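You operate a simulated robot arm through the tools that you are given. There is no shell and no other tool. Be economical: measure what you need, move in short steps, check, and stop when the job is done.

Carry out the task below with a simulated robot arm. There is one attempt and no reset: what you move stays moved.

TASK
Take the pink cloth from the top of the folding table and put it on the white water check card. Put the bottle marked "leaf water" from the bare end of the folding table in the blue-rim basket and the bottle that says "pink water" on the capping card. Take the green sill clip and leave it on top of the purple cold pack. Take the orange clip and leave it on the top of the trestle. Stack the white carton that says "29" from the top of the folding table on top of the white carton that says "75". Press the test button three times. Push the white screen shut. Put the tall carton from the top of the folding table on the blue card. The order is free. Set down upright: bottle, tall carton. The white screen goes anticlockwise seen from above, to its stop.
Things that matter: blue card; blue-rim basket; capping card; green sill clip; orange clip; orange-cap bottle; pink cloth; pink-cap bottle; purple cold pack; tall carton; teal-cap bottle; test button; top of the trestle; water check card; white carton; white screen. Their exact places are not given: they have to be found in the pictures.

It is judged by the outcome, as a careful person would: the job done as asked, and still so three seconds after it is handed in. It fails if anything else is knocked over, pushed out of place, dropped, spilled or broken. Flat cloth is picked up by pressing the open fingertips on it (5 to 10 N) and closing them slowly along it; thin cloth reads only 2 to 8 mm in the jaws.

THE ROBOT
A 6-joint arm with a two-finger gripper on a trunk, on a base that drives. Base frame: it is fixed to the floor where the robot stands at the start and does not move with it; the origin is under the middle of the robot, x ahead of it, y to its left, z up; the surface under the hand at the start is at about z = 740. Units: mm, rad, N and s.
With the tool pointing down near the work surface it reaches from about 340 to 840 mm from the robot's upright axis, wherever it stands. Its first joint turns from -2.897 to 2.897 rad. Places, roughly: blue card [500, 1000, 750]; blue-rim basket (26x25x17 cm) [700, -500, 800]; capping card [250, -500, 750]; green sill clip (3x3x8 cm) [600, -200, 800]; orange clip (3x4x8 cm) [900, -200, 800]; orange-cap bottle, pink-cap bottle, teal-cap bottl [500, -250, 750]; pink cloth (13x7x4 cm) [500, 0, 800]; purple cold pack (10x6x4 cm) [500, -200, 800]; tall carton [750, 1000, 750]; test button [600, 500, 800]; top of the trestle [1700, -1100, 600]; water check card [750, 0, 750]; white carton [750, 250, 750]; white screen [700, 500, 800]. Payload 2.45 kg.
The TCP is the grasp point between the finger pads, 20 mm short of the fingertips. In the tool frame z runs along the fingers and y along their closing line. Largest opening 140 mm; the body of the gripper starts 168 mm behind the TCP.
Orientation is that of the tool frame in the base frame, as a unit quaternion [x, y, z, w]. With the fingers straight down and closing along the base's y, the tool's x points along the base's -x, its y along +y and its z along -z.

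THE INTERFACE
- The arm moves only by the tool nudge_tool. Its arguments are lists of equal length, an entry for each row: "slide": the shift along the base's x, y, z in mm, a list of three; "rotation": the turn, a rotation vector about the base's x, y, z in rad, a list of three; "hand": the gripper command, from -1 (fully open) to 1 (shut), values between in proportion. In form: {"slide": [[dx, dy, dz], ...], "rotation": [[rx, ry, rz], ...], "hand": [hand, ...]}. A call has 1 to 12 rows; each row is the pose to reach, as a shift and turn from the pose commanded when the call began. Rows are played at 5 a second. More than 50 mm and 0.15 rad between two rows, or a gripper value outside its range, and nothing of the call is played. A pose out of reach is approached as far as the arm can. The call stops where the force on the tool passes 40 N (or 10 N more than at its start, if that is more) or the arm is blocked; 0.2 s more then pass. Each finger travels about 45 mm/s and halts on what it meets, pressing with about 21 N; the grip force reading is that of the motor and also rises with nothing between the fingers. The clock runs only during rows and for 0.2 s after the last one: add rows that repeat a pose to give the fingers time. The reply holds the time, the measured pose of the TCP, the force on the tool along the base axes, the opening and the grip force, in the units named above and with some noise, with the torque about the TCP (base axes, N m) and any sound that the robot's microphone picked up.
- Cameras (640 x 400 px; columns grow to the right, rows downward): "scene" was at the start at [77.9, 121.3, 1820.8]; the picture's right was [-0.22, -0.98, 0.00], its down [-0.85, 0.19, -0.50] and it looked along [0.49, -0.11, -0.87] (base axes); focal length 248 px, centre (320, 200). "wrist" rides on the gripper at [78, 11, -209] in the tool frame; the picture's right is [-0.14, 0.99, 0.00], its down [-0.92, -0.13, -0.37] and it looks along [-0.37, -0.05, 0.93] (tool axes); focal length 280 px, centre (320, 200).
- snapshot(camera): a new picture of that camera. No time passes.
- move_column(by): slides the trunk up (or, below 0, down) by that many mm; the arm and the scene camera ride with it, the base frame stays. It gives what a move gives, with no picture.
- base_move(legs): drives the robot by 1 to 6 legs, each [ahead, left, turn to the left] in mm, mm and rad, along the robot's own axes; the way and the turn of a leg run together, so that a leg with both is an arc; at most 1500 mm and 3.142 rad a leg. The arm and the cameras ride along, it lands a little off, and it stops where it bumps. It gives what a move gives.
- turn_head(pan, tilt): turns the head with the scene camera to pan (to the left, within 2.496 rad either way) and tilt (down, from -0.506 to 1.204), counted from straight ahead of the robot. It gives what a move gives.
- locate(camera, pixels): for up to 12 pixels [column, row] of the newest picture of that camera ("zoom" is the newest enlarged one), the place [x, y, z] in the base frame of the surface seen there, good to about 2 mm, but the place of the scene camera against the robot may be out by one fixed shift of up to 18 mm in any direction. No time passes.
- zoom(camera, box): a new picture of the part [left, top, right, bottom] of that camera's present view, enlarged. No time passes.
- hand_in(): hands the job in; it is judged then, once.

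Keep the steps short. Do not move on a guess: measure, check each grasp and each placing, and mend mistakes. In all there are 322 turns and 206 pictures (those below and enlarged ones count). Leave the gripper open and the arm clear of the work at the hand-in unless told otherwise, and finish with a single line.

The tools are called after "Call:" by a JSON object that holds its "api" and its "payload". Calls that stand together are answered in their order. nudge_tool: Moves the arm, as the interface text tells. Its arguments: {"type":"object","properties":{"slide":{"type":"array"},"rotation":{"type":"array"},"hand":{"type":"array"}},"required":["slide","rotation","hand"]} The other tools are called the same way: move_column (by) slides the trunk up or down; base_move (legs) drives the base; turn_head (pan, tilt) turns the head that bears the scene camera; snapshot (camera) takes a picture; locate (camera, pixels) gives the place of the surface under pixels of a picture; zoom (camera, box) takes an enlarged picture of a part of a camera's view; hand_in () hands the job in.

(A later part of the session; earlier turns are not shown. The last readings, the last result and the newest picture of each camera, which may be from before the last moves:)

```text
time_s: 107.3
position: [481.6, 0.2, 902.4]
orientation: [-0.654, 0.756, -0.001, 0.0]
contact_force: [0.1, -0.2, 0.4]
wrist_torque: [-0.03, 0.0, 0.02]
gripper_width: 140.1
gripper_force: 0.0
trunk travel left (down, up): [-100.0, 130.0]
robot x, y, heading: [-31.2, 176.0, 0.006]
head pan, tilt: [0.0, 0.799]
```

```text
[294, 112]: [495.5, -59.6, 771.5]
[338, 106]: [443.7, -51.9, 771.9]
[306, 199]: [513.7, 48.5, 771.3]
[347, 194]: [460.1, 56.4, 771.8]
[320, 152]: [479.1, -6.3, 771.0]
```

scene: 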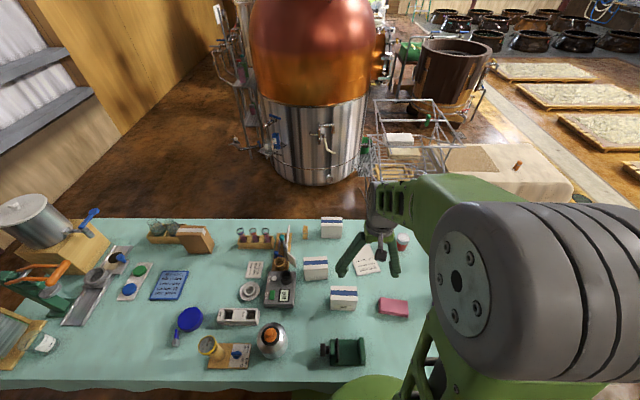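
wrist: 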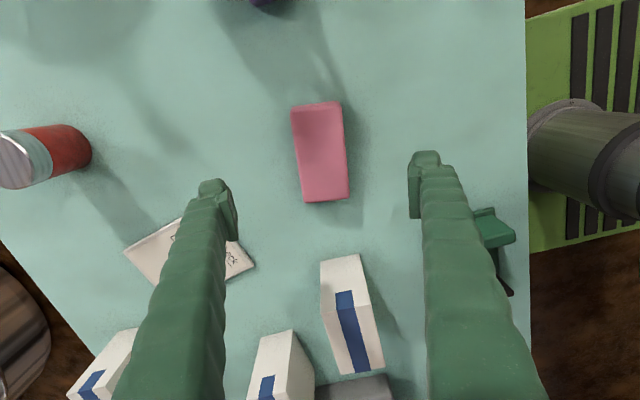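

Centre (478,-2), yaw −0.157 matches. Descend to z≈766.

Call:
{"api": "nudge_tool", "payload": {"slide": [[-3, -2, -45], [-3, -2, -90], [-3, -2, -125], [-3, -2, -135], [-3, -2, -135]], "rotation": [[0, 0, 0], [0, 0, 0], [0, 0, 0], [0, 0, 0], [0, 0, 0]], "hand": [-1, -1, -1, -1, -1]}}

Call:
{"api": "nudge_tool", "payload": {"slide": [[0, 0, 0], [0, 0, 0], [0, 0, 0], [0, 0, 0], [0, 0, 0], [0, 0, 0]], "rotation": [[0, 0, 0], [0, 0, 0], [0, 0, 0], [0, 0, 0], [0, 0, 0], [0, 0, 0]], "hand": [-0.5, -0.1, 0.1, 0.25, 0.35, 0.35]}}

Call:
{"api": "snapshot", "payload": {"camera": "wrist"}}

```text
time_s: 108.5
position: [476.1, 1.3, 768.1]
orientation: [-0.654, 0.757, 0.0, 0.0]
contact_force: [-0.4, -0.2, 0.1]
wrist_torque: [-0.02, -0.03, 0.0]
gripper_width: 140.2
gripper_force: 0.2
trunk travel left (down, up): [-100.0, 130.0]
robot x, y, heading: [-32.7, 178.1, 0.009]
head pan, tilt: [0.0, 0.799]
```

```text
time_s: 109.9
position: [476.7, 0.0, 768.6]
orientation: [-0.653, 0.757, -0.001, 0.0]
contact_force: [0.8, 0.5, 1.6]
wrist_torque: [0.02, -0.05, -0.03]
gripper_width: 61.0
gripper_force: 20.9
trunk travel left (down, up): [-100.0, 130.0]
robot x, y, heading: [-27.7, 173.0, 0.01]
head pan, tilt: [0.0, 0.799]
```

```text
136 pictures are left
```

wrist: 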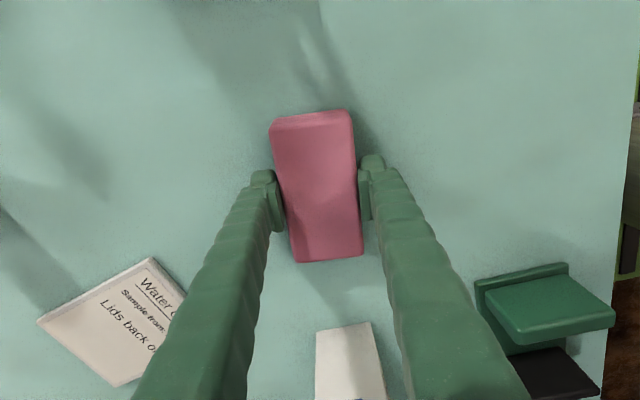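

Held at 61 mm. Lift 60 and check.

Call:
{"api": "nudge_tool", "payload": {"slide": [[0, 0, 20], [0, 0, 45], [0, 0, 80], [0, 0, 80]], "rotation": [[0, 0, 0], [0, 0, 0], [0, 0, 0], [0, 0, 0]], "hand": [0.35, 0.35, 0.35, 0.35]}}

Call:
{"api": "snapshot", "payload": {"camera": "wrist"}}

```text
time_s: 110.9
position: [474.8, -1.1, 848.2]
orientation: [-0.654, 0.757, 0.0, 0.0]
contact_force: [0.5, 0.0, 0.0]
wrist_torque: [0.01, 0.02, 0.02]
gripper_width: 60.8
gripper_force: 20.8
trunk travel left (down, up): [-100.0, 130.0]
robot x, y, heading: [-30.5, 175.6, 0.01]
head pan, tilt: [0.0, 0.799]
```

```text
135 pictures are left
```

wrist: 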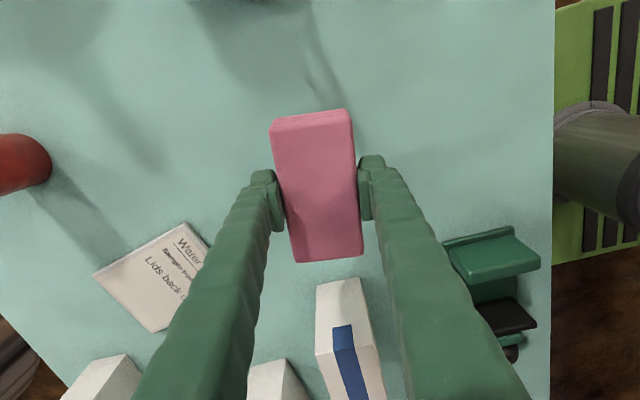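

Cloth is up. Carry to the card and turn −1.25 rad to align with it.

Call:
{"api": "nudge_tool", "payload": {"slide": [[10, 5, 30], [30, 12, 50], [55, 22, 60], [80, 34, 60], [106, 46, 60], [132, 58, 60], [158, 72, 60], [184, 86, 60], [212, 100, 60], [240, 113, 60], [240, 113, 60]], "rotation": [[0, 0, -0.12], [0, 0, -0.24], [0, 0, -0.36], [0, 0, -0.48], [0, 0, -0.6], [0, 0, -0.72], [0, 0, -0.85], [0, 0, -0.98], [0, 0, -1.11], [0, 0, -1.25], [0, 0, -1.25]], "hand": [0.35, 0.35, 0.35, 0.35, 0.35, 0.35, 0.35, 0.35, 0.35, 0.35, 0.35]}}

Call:
{"api": "snapshot", "payload": {"camera": "wrist"}}

```text
time_s: 113.3
position: [718.2, 113.4, 909.0]
orientation: [-0.087, 0.996, -0.001, 0.0]
contact_force: [0.0, -0.6, -0.3]
wrist_torque: [0.01, 0.0, -0.01]
gripper_width: 60.9
gripper_force: 21.2
trunk travel left (down, up): [-100.0, 130.0]
robot x, y, heading: [-32.0, 175.5, 0.01]
head pan, tilt: [0.0, 0.799]
```

```text
134 pictures are left
```

wrist: 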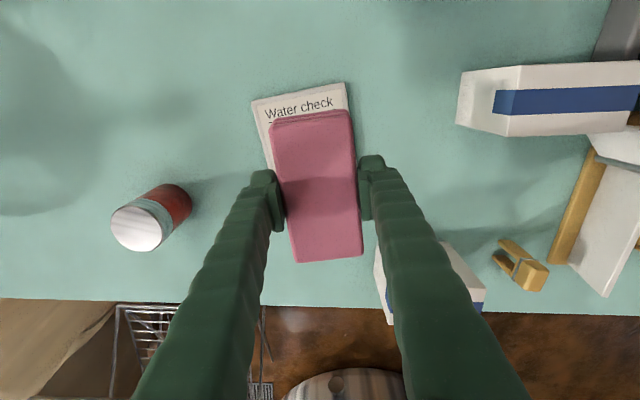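

Call:
{"api": "locate", "payload": {"camera": "wrist", "pixels": [[255, 104], [345, 86], [264, 140], [383, 265], [448, 246], [320, 190]]}}

```text
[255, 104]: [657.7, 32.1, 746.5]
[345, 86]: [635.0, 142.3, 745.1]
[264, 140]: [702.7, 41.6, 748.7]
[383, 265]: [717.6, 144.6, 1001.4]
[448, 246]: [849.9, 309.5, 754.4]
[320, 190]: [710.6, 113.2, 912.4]
```

Card centre works out ≈(720,102). Shift −11 in y and lower to ~777.

Call:
{"api": "nudge_tool", "payload": {"slide": [[2, -11, -45], [2, -11, -90], [2, -11, -120], [2, -11, -128], [2, -11, -131], [2, -11, -131]], "rotation": [[0, 0, 0], [0, 0, 0], [0, 0, 0], [0, 0, 0], [0, 0, 0], [0, 0, 0]], "hand": [0.35, 0.35, 0.35, 0.35, 0.35, 0.35]}}

Call:
{"api": "snapshot", "payload": {"camera": "wrist"}}

```text
time_s: 114.7
position: [718.8, 102.4, 777.8]
orientation: [-0.087, 0.996, -0.001, 0.0]
contact_force: [-0.8, -0.1, 2.3]
wrist_torque: [-0.05, 0.06, 0.03]
gripper_width: 61.0
gripper_force: 21.0
trunk travel left (down, up): [-100.0, 130.0]
robot x, y, heading: [-32.3, 173.9, 0.007]
head pan, tilt: [0.0, 0.799]
```

```text
133 pictures are left
```

wrist: 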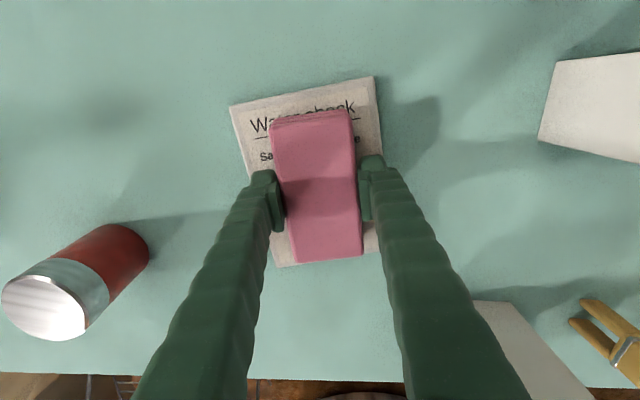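

Well on the card. Release and rise.

Call:
{"api": "nudge_tool", "payload": {"slide": [[0, 0, -1], [0, 0, -1], [0, 0, -1], [0, 0, -1], [0, 0, 45], [0, 0, 90], [0, 0, 135], [0, 0, 180], [0, 0, 225]], "rotation": [[0, 0, 0], [0, 0, 0], [0, 0, 0], [0, 0, 0], [0, 0, 0], [0, 0, 0], [0, 0, 0], [0, 0, 0], [0, 0, 0]], "hand": [0.0, -0.2, -0.4, -0.4, -0.4, -0.4, -0.4, -0.4, -0.4]}}

Call:
{"api": "snapshot", "payload": {"camera": "wrist"}}

```text
time_s: 116.7
position: [719.8, 100.7, 1005.6]
orientation: [-0.087, 0.996, -0.001, 0.0]
contact_force: [0.4, -0.3, -0.2]
wrist_torque: [-0.01, -0.03, 0.0]
gripper_width: 98.2
gripper_force: 0.0
trunk travel left (down, up): [-100.0, 130.0]
robot x, y, heading: [-28.4, 176.4, 0.008]
head pan, tilt: [0.0, 0.799]
```

```text
132 pictures are left
```

wrist: 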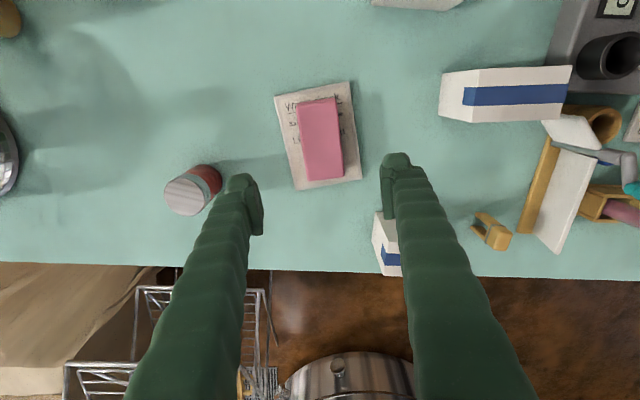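

Cloth lies on the card. Now read the far-side labels of the other two cartons: turn the hand ~180° so its camera looks back toward the robot.

Call:
{"api": "nudge_tool", "payload": {"slide": [[0, 15, 5], [0, 30, 10], [0, 45, 15], [0, 60, 20], [-5, 75, 25], [-10, 90, 30], [-15, 105, 35], [-20, 120, 40], [-25, 135, 45], [-30, 150, 50], [-35, 165, 55], [-40, 180, 60]], "rotation": [[0, 0, 0.13], [0, 0, 0.26], [0, 0, 0.39], [0, 0, 0.52], [0, 0, 0.65], [0, 0, 0.78], [0, 0, 0.91], [0, 0, 1.04], [0, 0, 1.17], [0, 0, 1.3], [0, 0, 1.43], [0, 0, 1.5]], "hand": [-1, -1, -1, -1, -1, -1, -1, -1, -1, -1, -1, -1]}}

Call:
{"api": "nudge_tool", "payload": {"slide": [[0, 5, 5], [0, 10, 10], [0, 15, 15], [0, 20, 20], [-5, 25, 25], [-10, 30, 30], [-10, 35, 35], [-10, 40, 40], [-10, 45, 45], [-10, 50, 50], [-10, 50, 50], [-10, 50, 50]], "rotation": [[0, 0, 0.13], [0, 0, 0.26], [0, 0, 0.39], [0, 0, 0.52], [0, 0, 0.65], [0, 0, 0.78], [0, 0, 0.91], [0, 0, 1.04], [0, 0, 1.17], [0, 0, 1.3], [0, 0, 1.4], [0, 0, 1.47]], "hand": [-1, -1, -1, -1, -1, -1, -1, -1, -1, -1, -1, -1]}}

Call:
{"api": "snapshot", "payload": {"camera": "wrist"}}

```text
time_s: 119.3
position: [679.5, 281.0, 1063.5]
orientation: [0.743, -0.669, 0.002, -0.001]
contact_force: [0.0, -1.1, 0.1]
wrist_torque: [-0.05, 0.0, 0.0]
gripper_width: 139.8
gripper_force: 0.1
trunk travel left (down, up): [-100.0, 130.0]
robot x, y, heading: [-33.2, 175.1, 0.01]
head pan, tilt: [0.0, 0.799]
```

```text
time_s: 121.9
position: [669.2, 331.0, 1112.4]
orientation: [1.0, 0.003, 0.001, -0.001]
contact_force: [0.1, -0.1, 0.4]
wrist_torque: [0.02, -0.01, 0.0]
gripper_width: 140.0
gripper_force: 0.1
trunk travel left (down, up): [-100.0, 130.0]
robot x, y, heading: [-30.2, 175.7, 0.005]
head pan, tilt: [0.0, 0.799]
```

```text
131 pictures are left
```

wrist: 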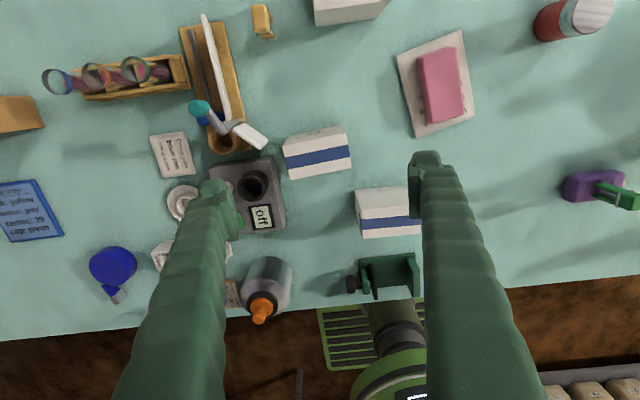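

Call:
{"api": "nudge_tool", "payload": {"slide": [[10, 0, 0], [20, 0, 0], [30, 0, 0], [40, 0, 0], [50, 0, 0], [60, 0, 0], [60, 0, 0]], "rotation": [[0, 0.1, 0], [0, 0.2, 0], [0, 0.3, 0], [0, 0.4, 0], [0, 0.45, 0], [0, 0.5, 0], [0, 0.5, 0]], "hand": [-1, -1, -1, -1, -1, -1, -1]}}

Call:
{"api": "snapshot", "payload": {"camera": "wrist"}}

Call:
{"api": "zoom", "payload": {"camera": "wrist", "box": [250, 0, 450, 150]}}

```text
time_s: 123.5
position: [671.7, 320.1, 1105.8]
orientation: [0.969, 0.001, -0.246, -0.001]
contact_force: [0.6, 0.1, -0.6]
wrist_torque: [-0.02, -0.02, 0.0]
gripper_width: 140.1
gripper_force: 0.0
out of reach, approached as far as the arm can: row 4, 5, 6, 7
trunk travel left (down, up): [-100.0, 130.0]
robot x, y, heading: [-30.6, 179.1, 0.008]
head pan, tilt: [0.0, 0.799]
```

```text
130 pictures are left
```

wrist: 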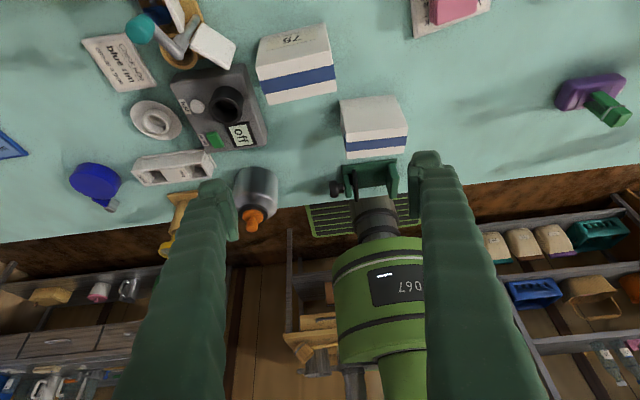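

```text
2.67 times, centred on (350, 75) of wrist
```

zoom: 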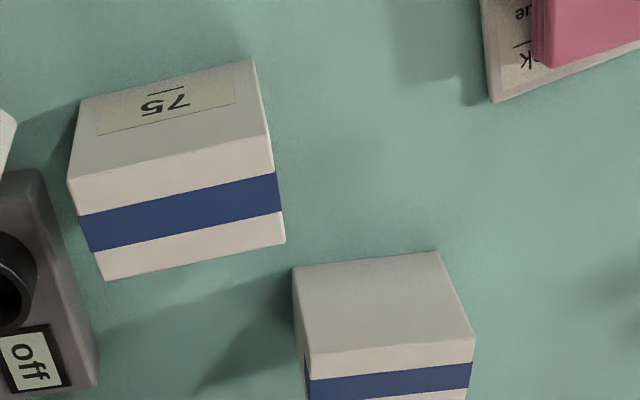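

The middle carton reads 75, so the far one must be 29. Turn the hand back to the standard orientation.

Call:
{"api": "nudge_tool", "payload": {"slide": [[-10, 0, 0], [-25, 0, 0], [-40, 0, 0], [-60, 0, 0], [-80, 0, 0]], "rotation": [[0, -0.1, 0], [0, -0.2, 0], [0, -0.3, 0], [0, -0.4, 0], [0, -0.5, 0]], "hand": [-1, -1, -1, -1, -1]}}

Call:
{"api": "nudge_tool", "payload": {"slide": [[0, 0, 0], [0, 0, 0], [0, 0, 0], [0, 0, 0], [0, 0, 0], [0, 0, 0], [0, 0, 0], [0, 0, 0], [0, 0, 0], [0, 0, 0], [0, 0, 0], [0, 0, 0]], "rotation": [[0, 0, -0.13], [0, 0, -0.26], [0, 0, -0.39], [0, 0, -0.52], [0, 0, -0.65], [0, 0, -0.78], [0, 0, -0.91], [0, 0, -1.04], [0, 0, -1.17], [0, 0, -1.3], [0, 0, -1.43], [0, 0, -1.56]], "hand": [-1, -1, -1, -1, -1, -1, -1, -1, -1, -1, -1, -1]}}

Call:
{"api": "nudge_tool", "payload": {"slide": [[0, -5, 0], [0, -10, 0], [5, -15, 0], [10, -20, 0], [15, -25, 0], [20, -30, 0], [25, -35, 0], [30, -40, 0], [35, -45, 0], [40, -50, 0], [45, -55, 0], [50, -60, 0]], "rotation": [[0, 0, -0.13], [0, 0, -0.26], [0, 0, -0.39], [0, 0, -0.52], [0, 0, -0.65], [0, 0, -0.78], [0, 0, -0.91], [0, 0, -1.04], [0, 0, -1.17], [0, 0, -1.3], [0, 0, -1.43], [0, 0, -1.56]], "hand": [-1, -1, -1, -1, -1, -1, -1, -1, -1, -1, -1, -1]}}

Call:
{"api": "snapshot", "payload": {"camera": "wrist"}}

```text
time_s: 124.7
position: [590.7, 319.4, 1104.3]
orientation: [1.0, 0.001, 0.002, -0.001]
contact_force: [0.2, 0.1, 0.0]
wrist_torque: [0.02, 0.01, -0.02]
gripper_width: 140.3
gripper_force: 0.0
trunk travel left (down, up): [-100.0, 130.0]
robot x, y, heading: [-31.8, 176.8, 0.005]
head pan, tilt: [0.0, 0.799]
```

```text
time_s: 127.3
position: [592.1, 320.9, 1105.5]
orientation: [0.711, -0.703, 0.001, -0.001]
contact_force: [0.0, 1.1, 0.6]
wrist_torque: [0.0, 0.0, -0.03]
gripper_width: 139.8
gripper_force: 0.0
trunk travel left (down, up): [-100.0, 130.0]
robot x, y, heading: [-23.9, 174.9, 0.01]
head pan, tilt: [0.0, 0.799]
```

```text
time_s: 129.9
position: [643.3, 261.7, 1104.2]
orientation: [-0.011, 1.0, -0.001, 0.0]
contact_force: [0.1, -0.3, 0.7]
wrist_torque: [0.01, 0.01, 0.02]
gripper_width: 139.9
gripper_force: 0.1
trunk travel left (down, up): [-100.0, 130.0]
robot x, y, heading: [-33.5, 177.8, -0.001]
head pan, tilt: [0.0, 0.799]
```

```text
128 pictures are left
```

wrist: 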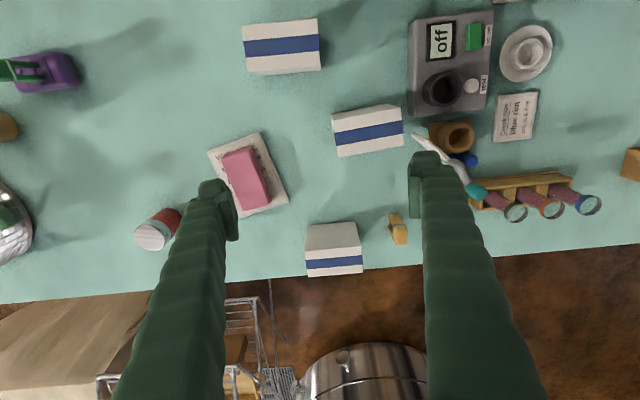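

Call:
{"api": "zoom", "payload": {"camera": "wrist", "box": [290, 90, 430, 290]}}

Call:
{"api": "locate", "payload": {"camera": "wrist", "pixels": [[307, 254], [360, 250], [309, 275], [361, 271], [306, 226], [356, 224], [335, 128], [400, 118], [338, 155], [403, 143], [333, 113], [390, 105]]}}

```text
2.00 times, centred on (360, 190) of wrist
```

zoom: 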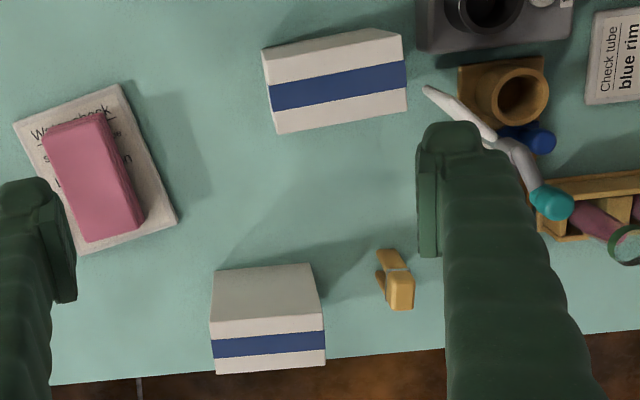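

```text
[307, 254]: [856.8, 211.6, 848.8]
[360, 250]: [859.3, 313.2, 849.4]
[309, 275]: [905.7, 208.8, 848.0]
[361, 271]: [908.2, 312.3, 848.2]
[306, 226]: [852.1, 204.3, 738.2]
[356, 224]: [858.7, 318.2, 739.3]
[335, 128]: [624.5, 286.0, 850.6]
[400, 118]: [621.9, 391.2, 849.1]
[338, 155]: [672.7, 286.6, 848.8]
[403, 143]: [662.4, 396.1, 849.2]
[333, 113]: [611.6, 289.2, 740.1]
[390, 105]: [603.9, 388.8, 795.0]
```

29-carton: centre ≈(881,261), 60×110×108; 75-carton top centre ≈(646,340). Tilt the hand 0.4 rad and approach the far carton.

Call:
{"api": "nudge_tool", "payload": {"slide": [[45, 0, -10], [85, 0, -30], [125, 0, -60], [165, 0, -90], [190, 0, -125], [205, 0, -160], [215, 0, -195], [215, 0, -195]], "rotation": [[0, -0.1, 0], [0, -0.2, 0], [0, -0.3, 0], [0, -0.4, 0], [0, -0.4, 0], [0, -0.4, 0], [0, -0.4, 0], [0, -0.4, 0]], "hand": [-1, -1, -1, -1, -1, -1, -1, -1]}}

Call:
{"api": "snapshot", "payload": {"camera": "wrist"}}

```text
time_s: 131.7
position: [858.7, 261.0, 907.9]
orientation: [-0.011, 0.98, -0.003, 0.199]
contact_force: [0.5, 0.9, 0.1]
wrist_torque: [0.0, 0.01, 0.01]
gripper_width: 139.9
gripper_force: 0.0
trunk travel left (down, up): [-100.0, 130.0]
robot x, y, heading: [-30.1, 176.9, 0.007]
head pan, tilt: [0.0, 0.799]
```

```text
126 pictures are left
```

wrist: 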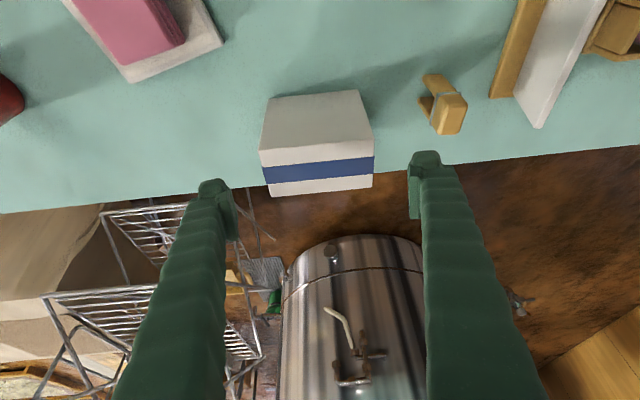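

Call:
{"api": "locate", "payload": {"camera": "wrist", "pixels": [[262, 152], [372, 137], [267, 193], [372, 184], [272, 103], [357, 93], [445, 95], [450, 112]]}}

```text
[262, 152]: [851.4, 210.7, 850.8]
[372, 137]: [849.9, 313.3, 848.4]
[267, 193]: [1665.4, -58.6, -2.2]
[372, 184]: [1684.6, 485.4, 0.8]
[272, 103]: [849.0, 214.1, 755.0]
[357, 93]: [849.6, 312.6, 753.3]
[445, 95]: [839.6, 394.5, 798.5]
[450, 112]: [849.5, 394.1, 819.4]
```

Call:
{"api": "nudge_tool", "payload": {"slide": [[10, 1, -35], [21, 1, -70], [21, 1, -93], [21, 1, -93]], "rotation": [[0, 0, 0], [0, 0, 0], [0, 0, 0], [0, 0, 0]], "hand": [-1, -1, -1, -1]}}

Call:
{"api": "snapshot", "payload": {"camera": "wrist"}}

```text
time_s: 132.7
position: [878.4, 262.8, 816.1]
orientation: [-0.011, 0.98, -0.003, 0.199]
contact_force: [-1.0, 0.8, 0.5]
wrist_torque: [0.0, 0.0, 0.06]
gripper_width: 139.8
gripper_force: 0.1
trunk travel left (down, up): [-100.0, 130.0]
robot x, y, heading: [-29.1, 175.2, 0.009]
head pan, tilt: [0.0, 0.799]
```

```text
125 pictures are left
```

wrist: 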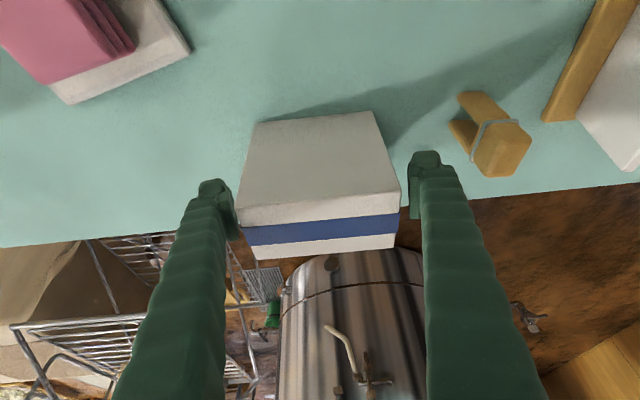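

Carton sits between the fingers. Close and lift slightly.

Call:
{"api": "nudge_tool", "payload": {"slide": [[0, 0, 0], [0, 0, 0], [0, 0, 0], [0, 0, 0], [0, 0, 0]], "rotation": [[0, 0, 0], [0, 0, 0], [0, 0, 0], [0, 0, 0], [0, 0, 0]], "hand": [-0.7, -0.4, -0.2, 0.0, 0.0]}}

Call:
{"api": "nudge_tool", "payload": {"slide": [[0, 0, 20], [-5, 0, 60], [-15, 0, 100], [-25, 0, 140], [-35, 0, 165], [-35, 0, 165]], "rotation": [[0, 0, 0], [0, 0, 0], [0, 0, 0], [0, 0, 0], [0, 0, 0], [0, 0, 0]], "hand": [0.0, 0.0, 0.0, 0.0, 0.0, 0.0]}}

Call:
{"api": "snapshot", "payload": {"camera": "wrist"}}

Call:
{"api": "snapshot", "payload": {"camera": "scene"}}

```text
time_s: 133.9
position: [877.7, 260.5, 815.8]
orientation: [-0.011, 0.98, -0.003, 0.199]
contact_force: [0.3, -1.8, 1.8]
wrist_torque: [0.1, 0.04, -0.02]
gripper_width: 124.1
gripper_force: 20.9
trunk travel left (down, up): [-100.0, 130.0]
robot x, y, heading: [-30.7, 176.1, 0.009]
head pan, tilt: [0.0, 0.799]
```

```text
time_s: 135.3
position: [842.8, 263.0, 980.6]
orientation: [-0.012, 0.98, -0.002, 0.198]
contact_force: [0.0, 0.0, -1.2]
wrist_torque: [0.01, 0.03, 0.01]
gripper_width: 123.9
gripper_force: 20.9
trunk travel left (down, up): [-100.0, 130.0]
robot x, y, heading: [-27.9, 177.3, 0.001]
head pan, tilt: [0.0, 0.799]
```

```text
124 pictures are left
```

wrist: 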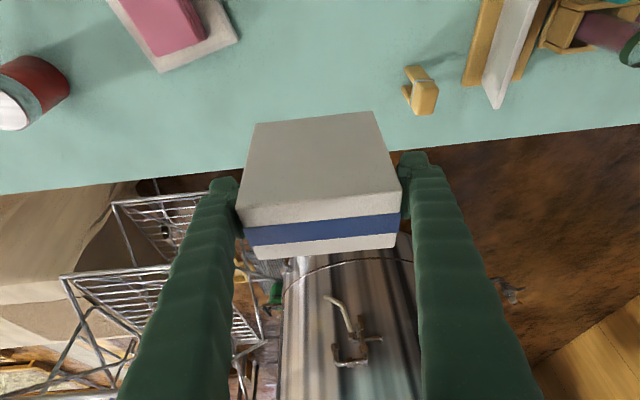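

```text
123 pictures are left
```

scene: 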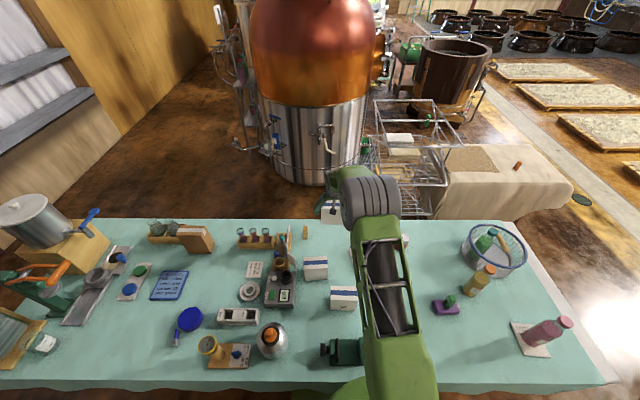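

Held (124 mm). Carry it over the 75-carton at (646,340).

Call:
{"api": "nudge_tool", "payload": {"slide": [[-30, 12, 0], [-65, 25, 0], [-100, 38, 0], [-135, 52, 0], [-168, 65, 0], [-197, 77, 0], [-197, 77, -20], [-197, 77, -20]], "rotation": [[0, 0, 0], [0, 0, 0], [0, 0, 0], [0, 0, 0], [0, 0, 0], [0, 0, 0], [0, 0, 0], [0, 0, 0]], "hand": [0, 0, 0, 0, 0, 0, 0, 0]}}

Call:
{"api": "snapshot", "payload": {"camera": "wrist"}}

Call:
{"api": "snapshot", "payload": {"camera": "scene"}}

Call:
{"api": "zoom", "payload": {"camera": "scene", "box": [240, 220, 400, 330]}}

```text
time_s: 137.1
position: [646.6, 340.1, 960.7]
orientation: [-0.012, 0.98, -0.003, 0.199]
contact_force: [1.0, 0.5, -3.0]
wrist_torque: [0.06, -0.01, -0.03]
gripper_width: 123.5
gripper_force: 21.1
trunk travel left (down, up): [-100.0, 130.0]
robot x, y, heading: [-29.8, 175.2, 0.008]
head pan, tilt: [0.0, 0.799]
```

```text
122 pictures are left
```

wrist: 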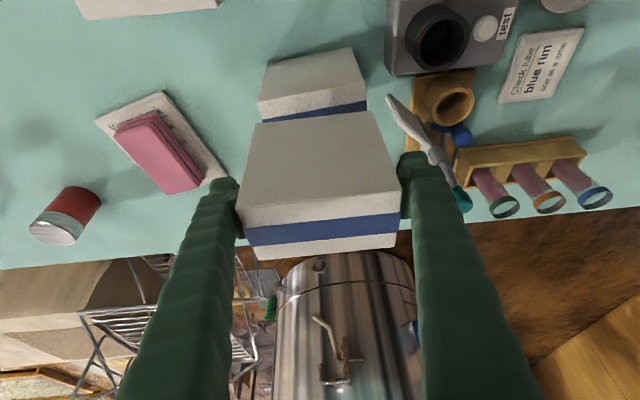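

```text
121 pictures are left
```

scene: 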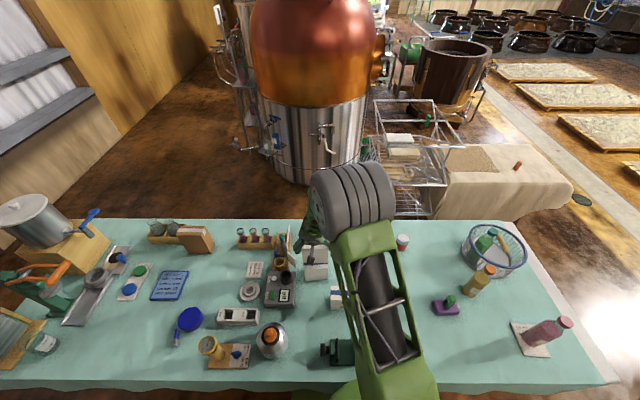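

```text
3.64 times, centred on (320, 275) of scene
```

zoom: 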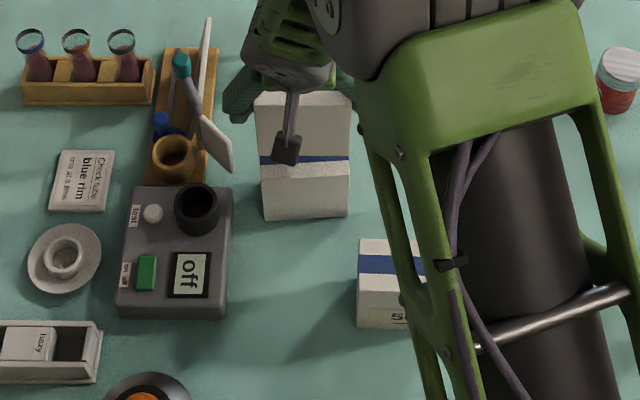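

Call:
{"api": "locate", "payload": {"camera": "wrist", "pixels": [[264, 114], [362, 97], [270, 70], [350, 52], [262, 126], [372, 114], [244, 220], [398, 208], [395, 98], [412, 112], [433, 150]]}}

```text
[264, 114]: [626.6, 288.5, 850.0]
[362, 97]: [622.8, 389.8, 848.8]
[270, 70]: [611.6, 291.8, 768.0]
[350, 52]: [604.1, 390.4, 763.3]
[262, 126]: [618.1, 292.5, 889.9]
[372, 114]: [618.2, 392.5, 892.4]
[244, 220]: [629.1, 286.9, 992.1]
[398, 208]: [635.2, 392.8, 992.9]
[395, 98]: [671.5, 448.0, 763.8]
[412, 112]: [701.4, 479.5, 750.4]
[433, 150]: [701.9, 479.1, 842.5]
```

The held carton sits ~10 mm too far in x; the 75-carton is yawed ≈+0.07. Correct and lower to contact.

Call:
{"api": "nudge_tool", "payload": {"slide": [[-9, -1, 0], [-9, -1, -18], [-9, -1, -28], [-9, -1, -32], [-9, -1, -35], [-9, -1, -37]], "rotation": [[0, 0, 0.07], [0, 0, 0.07], [0, 0, 0.07], [0, 0, 0.07], [0, 0, 0.07], [0, 0, 0.07]], "hand": [0, 0, 0, 0, 0, 0]}}

Call:
{"api": "snapshot", "payload": {"camera": "wrist"}}

```text
time_s: 138.5
position: [636.4, 337.7, 925.9]
orientation: [-0.044, 0.979, 0.004, 0.199]
contact_force: [-2.7, -0.8, 11.2]
wrist_torque: [0.71, 0.37, 0.04]
gripper_width: 123.6
gripper_force: 21.0
trunk travel left (down, up): [-100.0, 130.0]
robot x, y, heading: [-31.4, 175.5, 0.009]
head pan, tilt: [0.0, 0.799]
```

```text
119 pictures are left
```

wrist: 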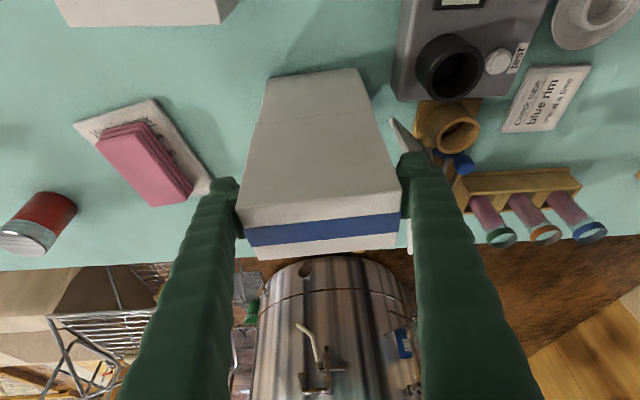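

Flush on the 75-carton. Release and rise.

Call:
{"api": "nudge_tool", "payload": {"slide": [[0, 0, 0], [0, 0, 0], [0, 0, 0], [0, 0, 0], [0, 0, 40], [0, 0, 85], [0, 0, 130], [-20, 0, 150]], "rotation": [[0, 0, 0], [0, 0, 0], [0, 0, 0], [0, 0, 0], [0, 0, 0], [0, 0, 0], [0, 0, 0], [0, 0, 0]], "hand": [-0.85, -0.95, -1, -1, -1, -1, -1, -1]}}

Call:
{"api": "snapshot", "payload": {"camera": "wrist"}}

```text
time_s: 140.3
position: [617.5, 336.3, 1073.5]
orientation: [-0.047, 0.979, 0.005, 0.199]
contact_force: [0.0, -0.3, -0.7]
wrist_torque: [-0.04, 0.0, 0.0]
gripper_width: 140.1
gripper_force: 0.1
trunk travel left (down, up): [-100.0, 130.0]
robot x, y, heading: [-32.0, 177.4, 0.008]
head pan, tilt: [0.0, 0.799]
```

```text
118 pictures are left
```

wrist: 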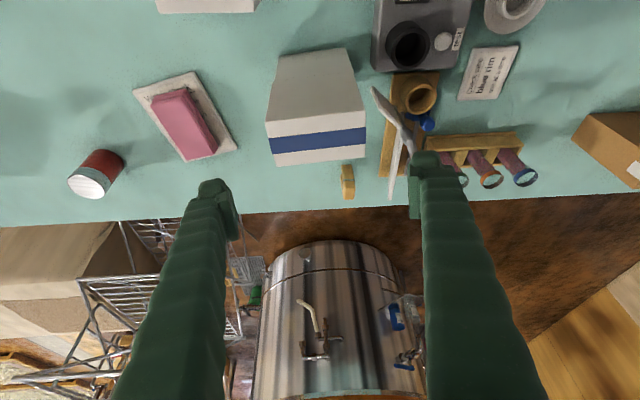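

Stack is good. Straighten the hand and move over the button box and the screen.

Call:
{"api": "nudge_tool", "payload": {"slide": [[-10, 20, 0], [-25, 40, 0], [-40, 65, 0], [-55, 95, 0], [-70, 125, 0], [-85, 150, 0], [-85, 150, 0]], "rotation": [[0, 0.1, -0.02], [0, 0.2, -0.04], [0, 0.3, -0.06], [0, 0.4, -0.09], [0, 0.4, -0.09], [0, 0.4, -0.09], [0, 0.4, -0.09]], "hand": [-1, -1, -1, -1, -1, -1, -1]}}

Call:
{"api": "snapshot", "payload": {"camera": "wrist"}}

Call:
{"api": "zoom", "payload": {"camera": "wrist", "box": [240, 60, 440, 260]}}

```text
time_s: 141.9
position: [532.5, 487.8, 1074.1]
orientation: [0.0, 1.0, 0.004, 0.0]
contact_force: [-0.1, 0.4, 0.7]
wrist_torque: [0.02, 0.0, 0.0]
gripper_width: 140.1
gripper_force: 0.0
trunk travel left (down, up): [-100.0, 130.0]
robot x, y, heading: [-30.2, 178.9, 0.005]
head pan, tilt: [0.0, 0.799]
```

```text
117 pictures are left
```

wrist: 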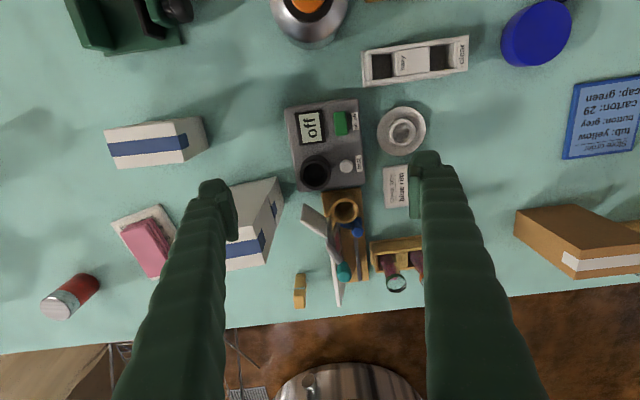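

```text
2.00 times, centred on (340, 160) of wrist
```

zoom: 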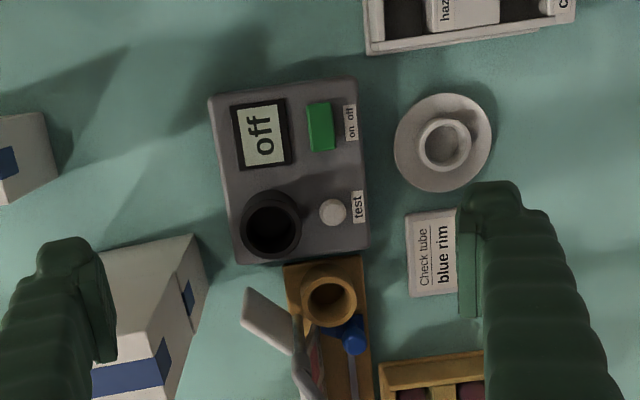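

Call:
{"api": "zoom", "payload": {"camera": "wrist", "box": [270, 170, 440, 310]}}

Call:
{"api": "locate", "payload": {"camera": "wrist", "pixels": [[346, 166], [346, 163], [356, 172], [315, 173], [338, 302], [330, 230], [312, 217], [343, 272], [355, 228], [365, 275], [338, 285], [333, 262]]}}

```text
2.86 times, centred on (355, 240) of wrist
```

zoom: 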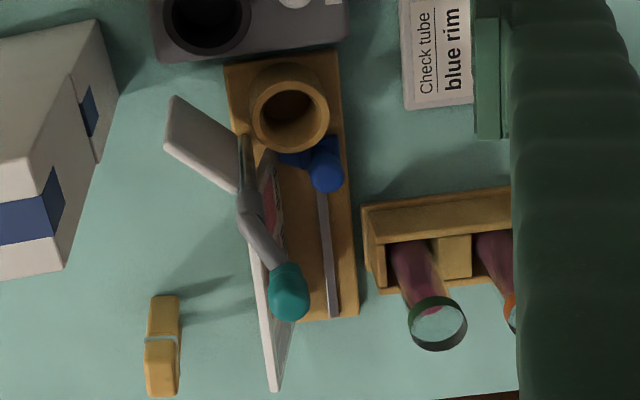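

```text
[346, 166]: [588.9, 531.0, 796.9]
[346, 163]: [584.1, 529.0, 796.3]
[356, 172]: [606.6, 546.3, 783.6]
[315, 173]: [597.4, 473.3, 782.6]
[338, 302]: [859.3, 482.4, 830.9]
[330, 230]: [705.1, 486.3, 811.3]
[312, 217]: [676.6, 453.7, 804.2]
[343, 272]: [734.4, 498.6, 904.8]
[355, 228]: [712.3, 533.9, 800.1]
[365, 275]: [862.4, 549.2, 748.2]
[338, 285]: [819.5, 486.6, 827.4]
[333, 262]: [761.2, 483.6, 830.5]
```

Call:
{"api": "snapshot", "payload": {"camera": "scene"}}

Call:
{"api": "zoom", "payload": {"camera": "scene", "box": [230, 220, 310, 290]}}

```text
114 pictures are left
```

scene: 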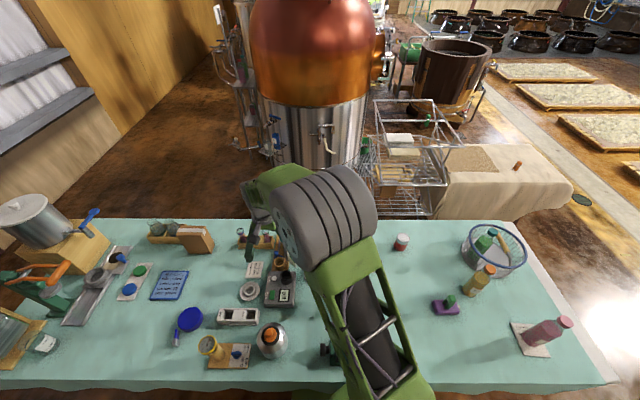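

```text
5.71 times, centred on (270, 255) of scene
```

zoom: 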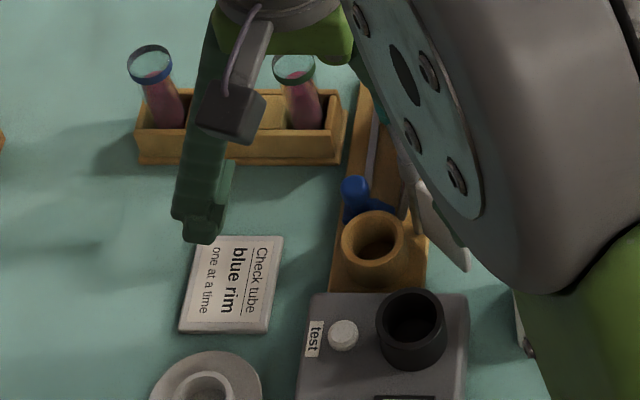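

First the test button at (589,531), top z≈797. Close the fingers and move just above it.

Call:
{"api": "nudge_tool", "payload": {"slide": [[15, 12, -35], [30, 24, -75], [45, 34, -115], [56, 43, -155], [56, 43, -195], [56, 43, -230], [56, 43, -230]], "rotation": [[0, 0, 0], [0, 0, 0], [0, 0, 0], [0, 0, 0], [0, 0, 0], [0, 0, 0], [0, 0, 0]], "hand": [0, 0.5, 1, 1, 1, 1, 1]}}

Call:
{"api": "snapshot", "payload": {"camera": "wrist"}}

```text
time_s: 143.5
position: [587.7, 532.0, 845.7]
orientation: [0.0, 1.0, 0.005, 0.0]
contact_force: [-0.3, 0.2, -0.6]
wrist_torque: [-0.03, 0.0, 0.0]
gripper_width: 0.1
gripper_force: 0.0
trunk travel left (down, up): [-100.0, 130.0]
robot x, y, heading: [-29.0, 175.2, 0.007]
head pan, tilt: [0.0, 0.799]
```

```text
112 pictures are left
```

wrist: 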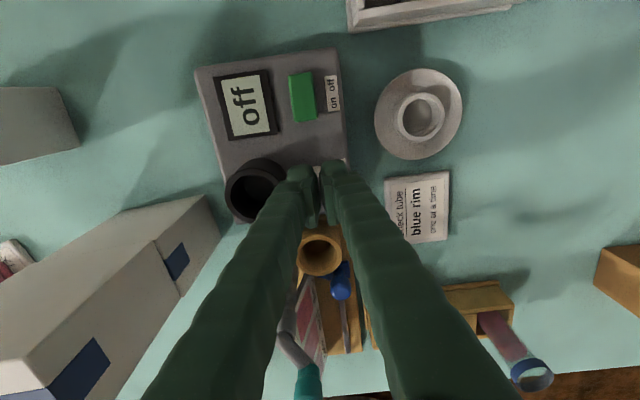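

Call:
{"api": "nudge_tool", "payload": {"slide": [[1, -1, -15], [1, -1, -24], [1, -1, -28], [1, -1, -30]], "rotation": [[0, 0, 0], [0, 0, 0], [0, 0, 0], [0, 0, 0]], "hand": [1, 1, 1, 1]}}

```text
time_s: 144.5
position: [588.0, 531.0, 814.7]
orientation: [-0.001, 1.0, 0.004, -0.001]
contact_force: [0.1, 0.5, 1.6]
wrist_torque: [-0.03, 0.01, 0.01]
gripper_width: 5.8
gripper_force: 29.4
trunk travel left (down, up): [-100.0, 130.0]
robot x, y, heading: [-27.5, 175.7, 0.005]
head pan, tilt: [0.0, 0.799]
```

The button seems to wedge at the finger seam (5.8 mm). I'll back up and use a single fingertip: shift +7 mm in y.

Call:
{"api": "nudge_tool", "payload": {"slide": [[0, 0, 12], [0, 0, 20], [0, 8, 20], [0, 8, 20]], "rotation": [[0, 0, 0], [0, 0, 0], [0, 0, 0], [0, 0, 0]], "hand": [1, 1, 1, 1]}}

Call:
{"api": "nudge_tool", "payload": {"slide": [[0, 0, -10], [0, 0, -16], [0, 0, -18], [0, 0, -20]], "rotation": [[0, 0, 0], [0, 0, 0], [0, 0, 0], [0, 0, 0]], "hand": [1, 1, 1, 1]}}

```text
time_s: 145.5
position: [588.0, 538.9, 834.2]
orientation: [-0.001, 1.0, 0.004, 0.0]
contact_force: [0.3, 0.3, 0.0]
wrist_torque: [0.01, 0.04, 0.02]
gripper_width: 0.3
gripper_force: 29.3
trunk travel left (down, up): [-100.0, 130.0]
robot x, y, heading: [-29.1, 172.6, 0.009]
head pan, tilt: [0.0, 0.799]
```

```text
time_s: 146.5
position: [587.7, 537.1, 814.2]
orientation: [-0.001, 1.0, 0.004, 0.0]
contact_force: [-0.1, 0.2, 0.8]
wrist_torque: [0.01, -0.01, 0.02]
gripper_width: 0.1
gripper_force: 29.3
trunk travel left (down, up): [-100.0, 130.0]
robot x, y, heading: [-30.6, 173.6, 0.007]
head pan, tilt: [0.0, 0.799]
```

Call:
{"api": "nudge_tool", "payload": {"slide": [[0, 0, -1.5], [0, 0, -3], [0, 0, -3]], "rotation": [[0, 0, 0], [0, 0, 0], [0, 0, 0]], "hand": [1, 1, 1]}}

```text
time_s: 147.3
position: [589.8, 536.9, 812.1]
orientation: [-0.001, 1.0, 0.004, 0.0]
contact_force: [-1.0, -0.5, 2.4]
wrist_torque: [-0.02, 0.0, -0.01]
gripper_width: 0.0
gripper_force: 29.9
trunk travel left (down, up): [-100.0, 130.0]
robot x, y, heading: [-32.8, 173.1, 0.009]
head pan, tilt: [0.0, 0.799]
heard: click
```

Click: press one. Release and press again, one at a time.

Call:
{"api": "nudge_tool", "payload": {"slide": [[0, 0, 5], [0, 0, 10], [0, 0, 10]], "rotation": [[0, 0, 0], [0, 0, 0], [0, 0, 0]], "hand": [1, 1, 1]}}

Call:
{"api": "snapshot", "payload": {"camera": "wrist"}}

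Call:
{"api": "nudge_tool", "payload": {"slide": [[0, 0, -5], [0, 0, -8.5], [0, 0, -10], [0, 0, -10]], "rotation": [[0, 0, 0], [0, 0, 0], [0, 0, 0], [0, 0, 0]], "hand": [1, 1, 1, 1]}}

```text
time_s: 148.1
position: [590.6, 538.5, 821.7]
orientation: [-0.001, 1.0, 0.004, 0.0]
contact_force: [2.2, -0.4, -0.4]
wrist_torque: [-0.02, 0.01, -0.01]
gripper_width: 0.1
gripper_force: 29.4
trunk travel left (down, up): [-100.0, 130.0]
robot x, y, heading: [-32.0, 176.1, 0.007]
head pan, tilt: [0.0, 0.799]
```

```text
111 pictures are left
```

wrist: 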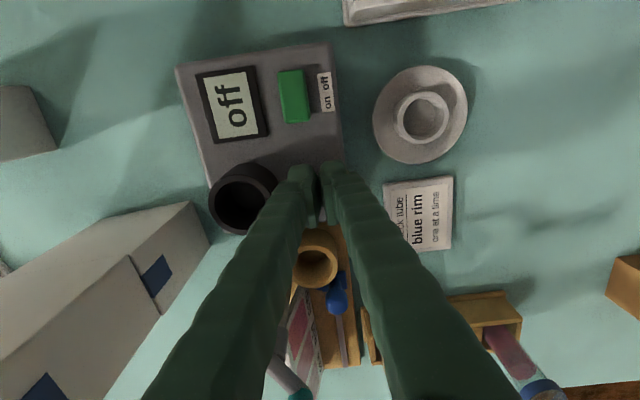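

```text
time_s: 149.1
position: [589.0, 537.7, 811.4]
orientation: [0.0, 1.0, 0.005, 0.0]
contact_force: [-1.3, 0.6, 1.7]
wrist_torque: [-0.02, 0.04, 0.01]
gripper_width: 0.2
gripper_force: 29.4
trunk travel left (down, up): [-100.0, 130.0]
robot x, y, heading: [-29.5, 174.8, 0.009]
head pan, tilt: [0.0, 0.799]
heard: click
```

Second click. Release and press the third time.

Call:
{"api": "nudge_tool", "payload": {"slide": [[0, 0, 5], [0, 0, 10], [0, 0, 10]], "rotation": [[0, 0, 0], [0, 0, 0], [0, 0, 0]], "hand": [1, 1, 1]}}

Call:
{"api": "nudge_tool", "payload": {"slide": [[0, 0, -5], [0, 0, -8.5], [0, 0, -10], [0, 0, -10]], "rotation": [[0, 0, 0], [0, 0, 0], [0, 0, 0], [0, 0, 0]], "hand": [1, 1, 1, 1]}}

Call:
{"api": "nudge_tool", "payload": {"slide": [[0, 0, 30], [-30, 0, 70], [-70, 0, 110], [-110, 0, 140], [-150, 0, 150], [-150, 0, 150]], "rotation": [[0, 0, 0], [0, 0, 0], [0, 0, 0], [0, 0, 0], [0, 0, 0], [0, 0, 0]], "hand": [1, 1, 1, 1, 1, 1]}}

Call:
{"api": "snapshot", "payload": {"camera": "wrist"}}

```text
time_s: 149.9
position: [588.9, 537.3, 821.4]
orientation: [0.0, 1.0, 0.005, 0.0]
contact_force: [0.5, 0.4, 0.0]
wrist_torque: [-0.02, 0.01, 0.04]
gripper_width: 0.0
gripper_force: 29.5
trunk travel left (down, up): [-100.0, 130.0]
robot x, y, heading: [-29.7, 177.3, 0.003]
head pan, tilt: [0.0, 0.799]
```

```text
time_s: 150.9
position: [589.2, 538.0, 811.0]
orientation: [-0.001, 1.0, 0.004, 0.001]
contact_force: [0.8, -1.0, 2.2]
wrist_torque: [-0.03, 0.01, 0.01]
gripper_width: 0.1
gripper_force: 29.1
trunk travel left (down, up): [-100.0, 130.0]
robot x, y, heading: [-26.6, 176.4, 0.005]
head pan, tilt: [0.0, 0.799]
heard: click
```

```text
refused: row 3 steps farther than a row can; nothing moved
```

```text
110 pictures are left
```

wrist: 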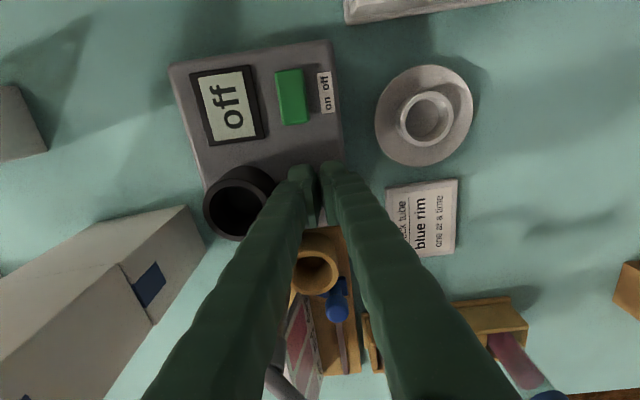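

Three clicks heard. Retreat up and back, tilt forward to inspect the screen.

Call:
{"api": "nudge_tool", "payload": {"slide": [[0, 0, 40], [-20, 0, 80], [-50, 0, 110], [-85, 0, 140], [-110, -10, 170], [-120, -20, 200], [-130, -30, 220], [-130, -30, 220]], "rotation": [[0, 0, 0], [0, 0, 0], [0, -0.08, 0], [0, -0.16, 0], [0, -0.24, 0], [0, -0.32, 0], [0, -0.4, 0], [0, -0.4, 0]], "hand": [1, 1, 1, 1, 1, 1, 1, 1]}}

Call:
{"api": "snapshot", "payload": {"camera": "wrist"}}

Call:
{"api": "zoom", "payload": {"camera": "wrist", "box": [240, 60, 440, 220]}}

```text
time_s: 152.7
position: [460.1, 507.4, 1030.8]
orientation: [-0.002, 0.98, 0.004, 0.199]
contact_force: [0.6, 0.4, -0.5]
wrist_torque: [0.02, 0.0, -0.01]
gripper_width: 0.0
gripper_force: 29.6
trunk travel left (down, up): [-100.0, 130.0]
robot x, y, heading: [-29.2, 177.5, 0.009]
head pan, tilt: [0.0, 0.799]
```

```text
109 pictures are left
```

wrist: 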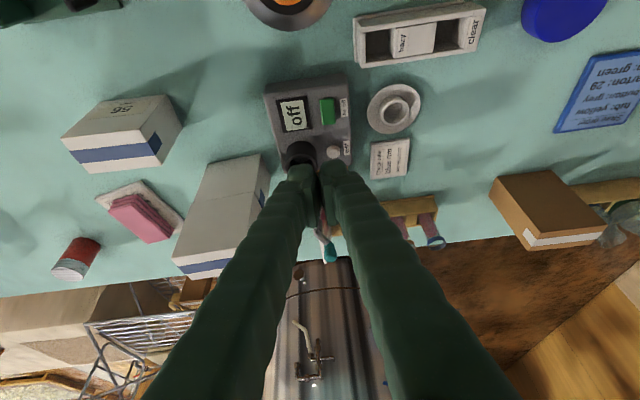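

```text
2.50 times, centred on (340, 140) of wrist
```

zoom: 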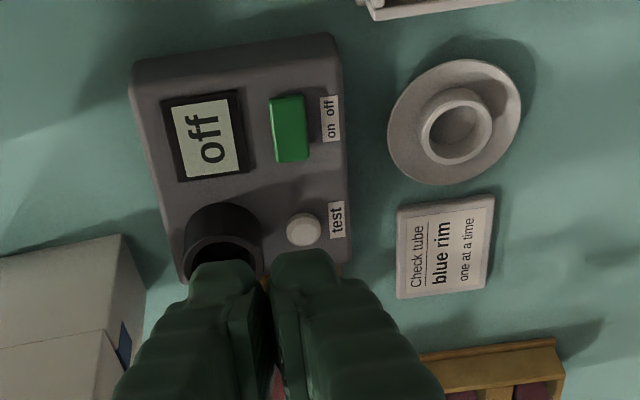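

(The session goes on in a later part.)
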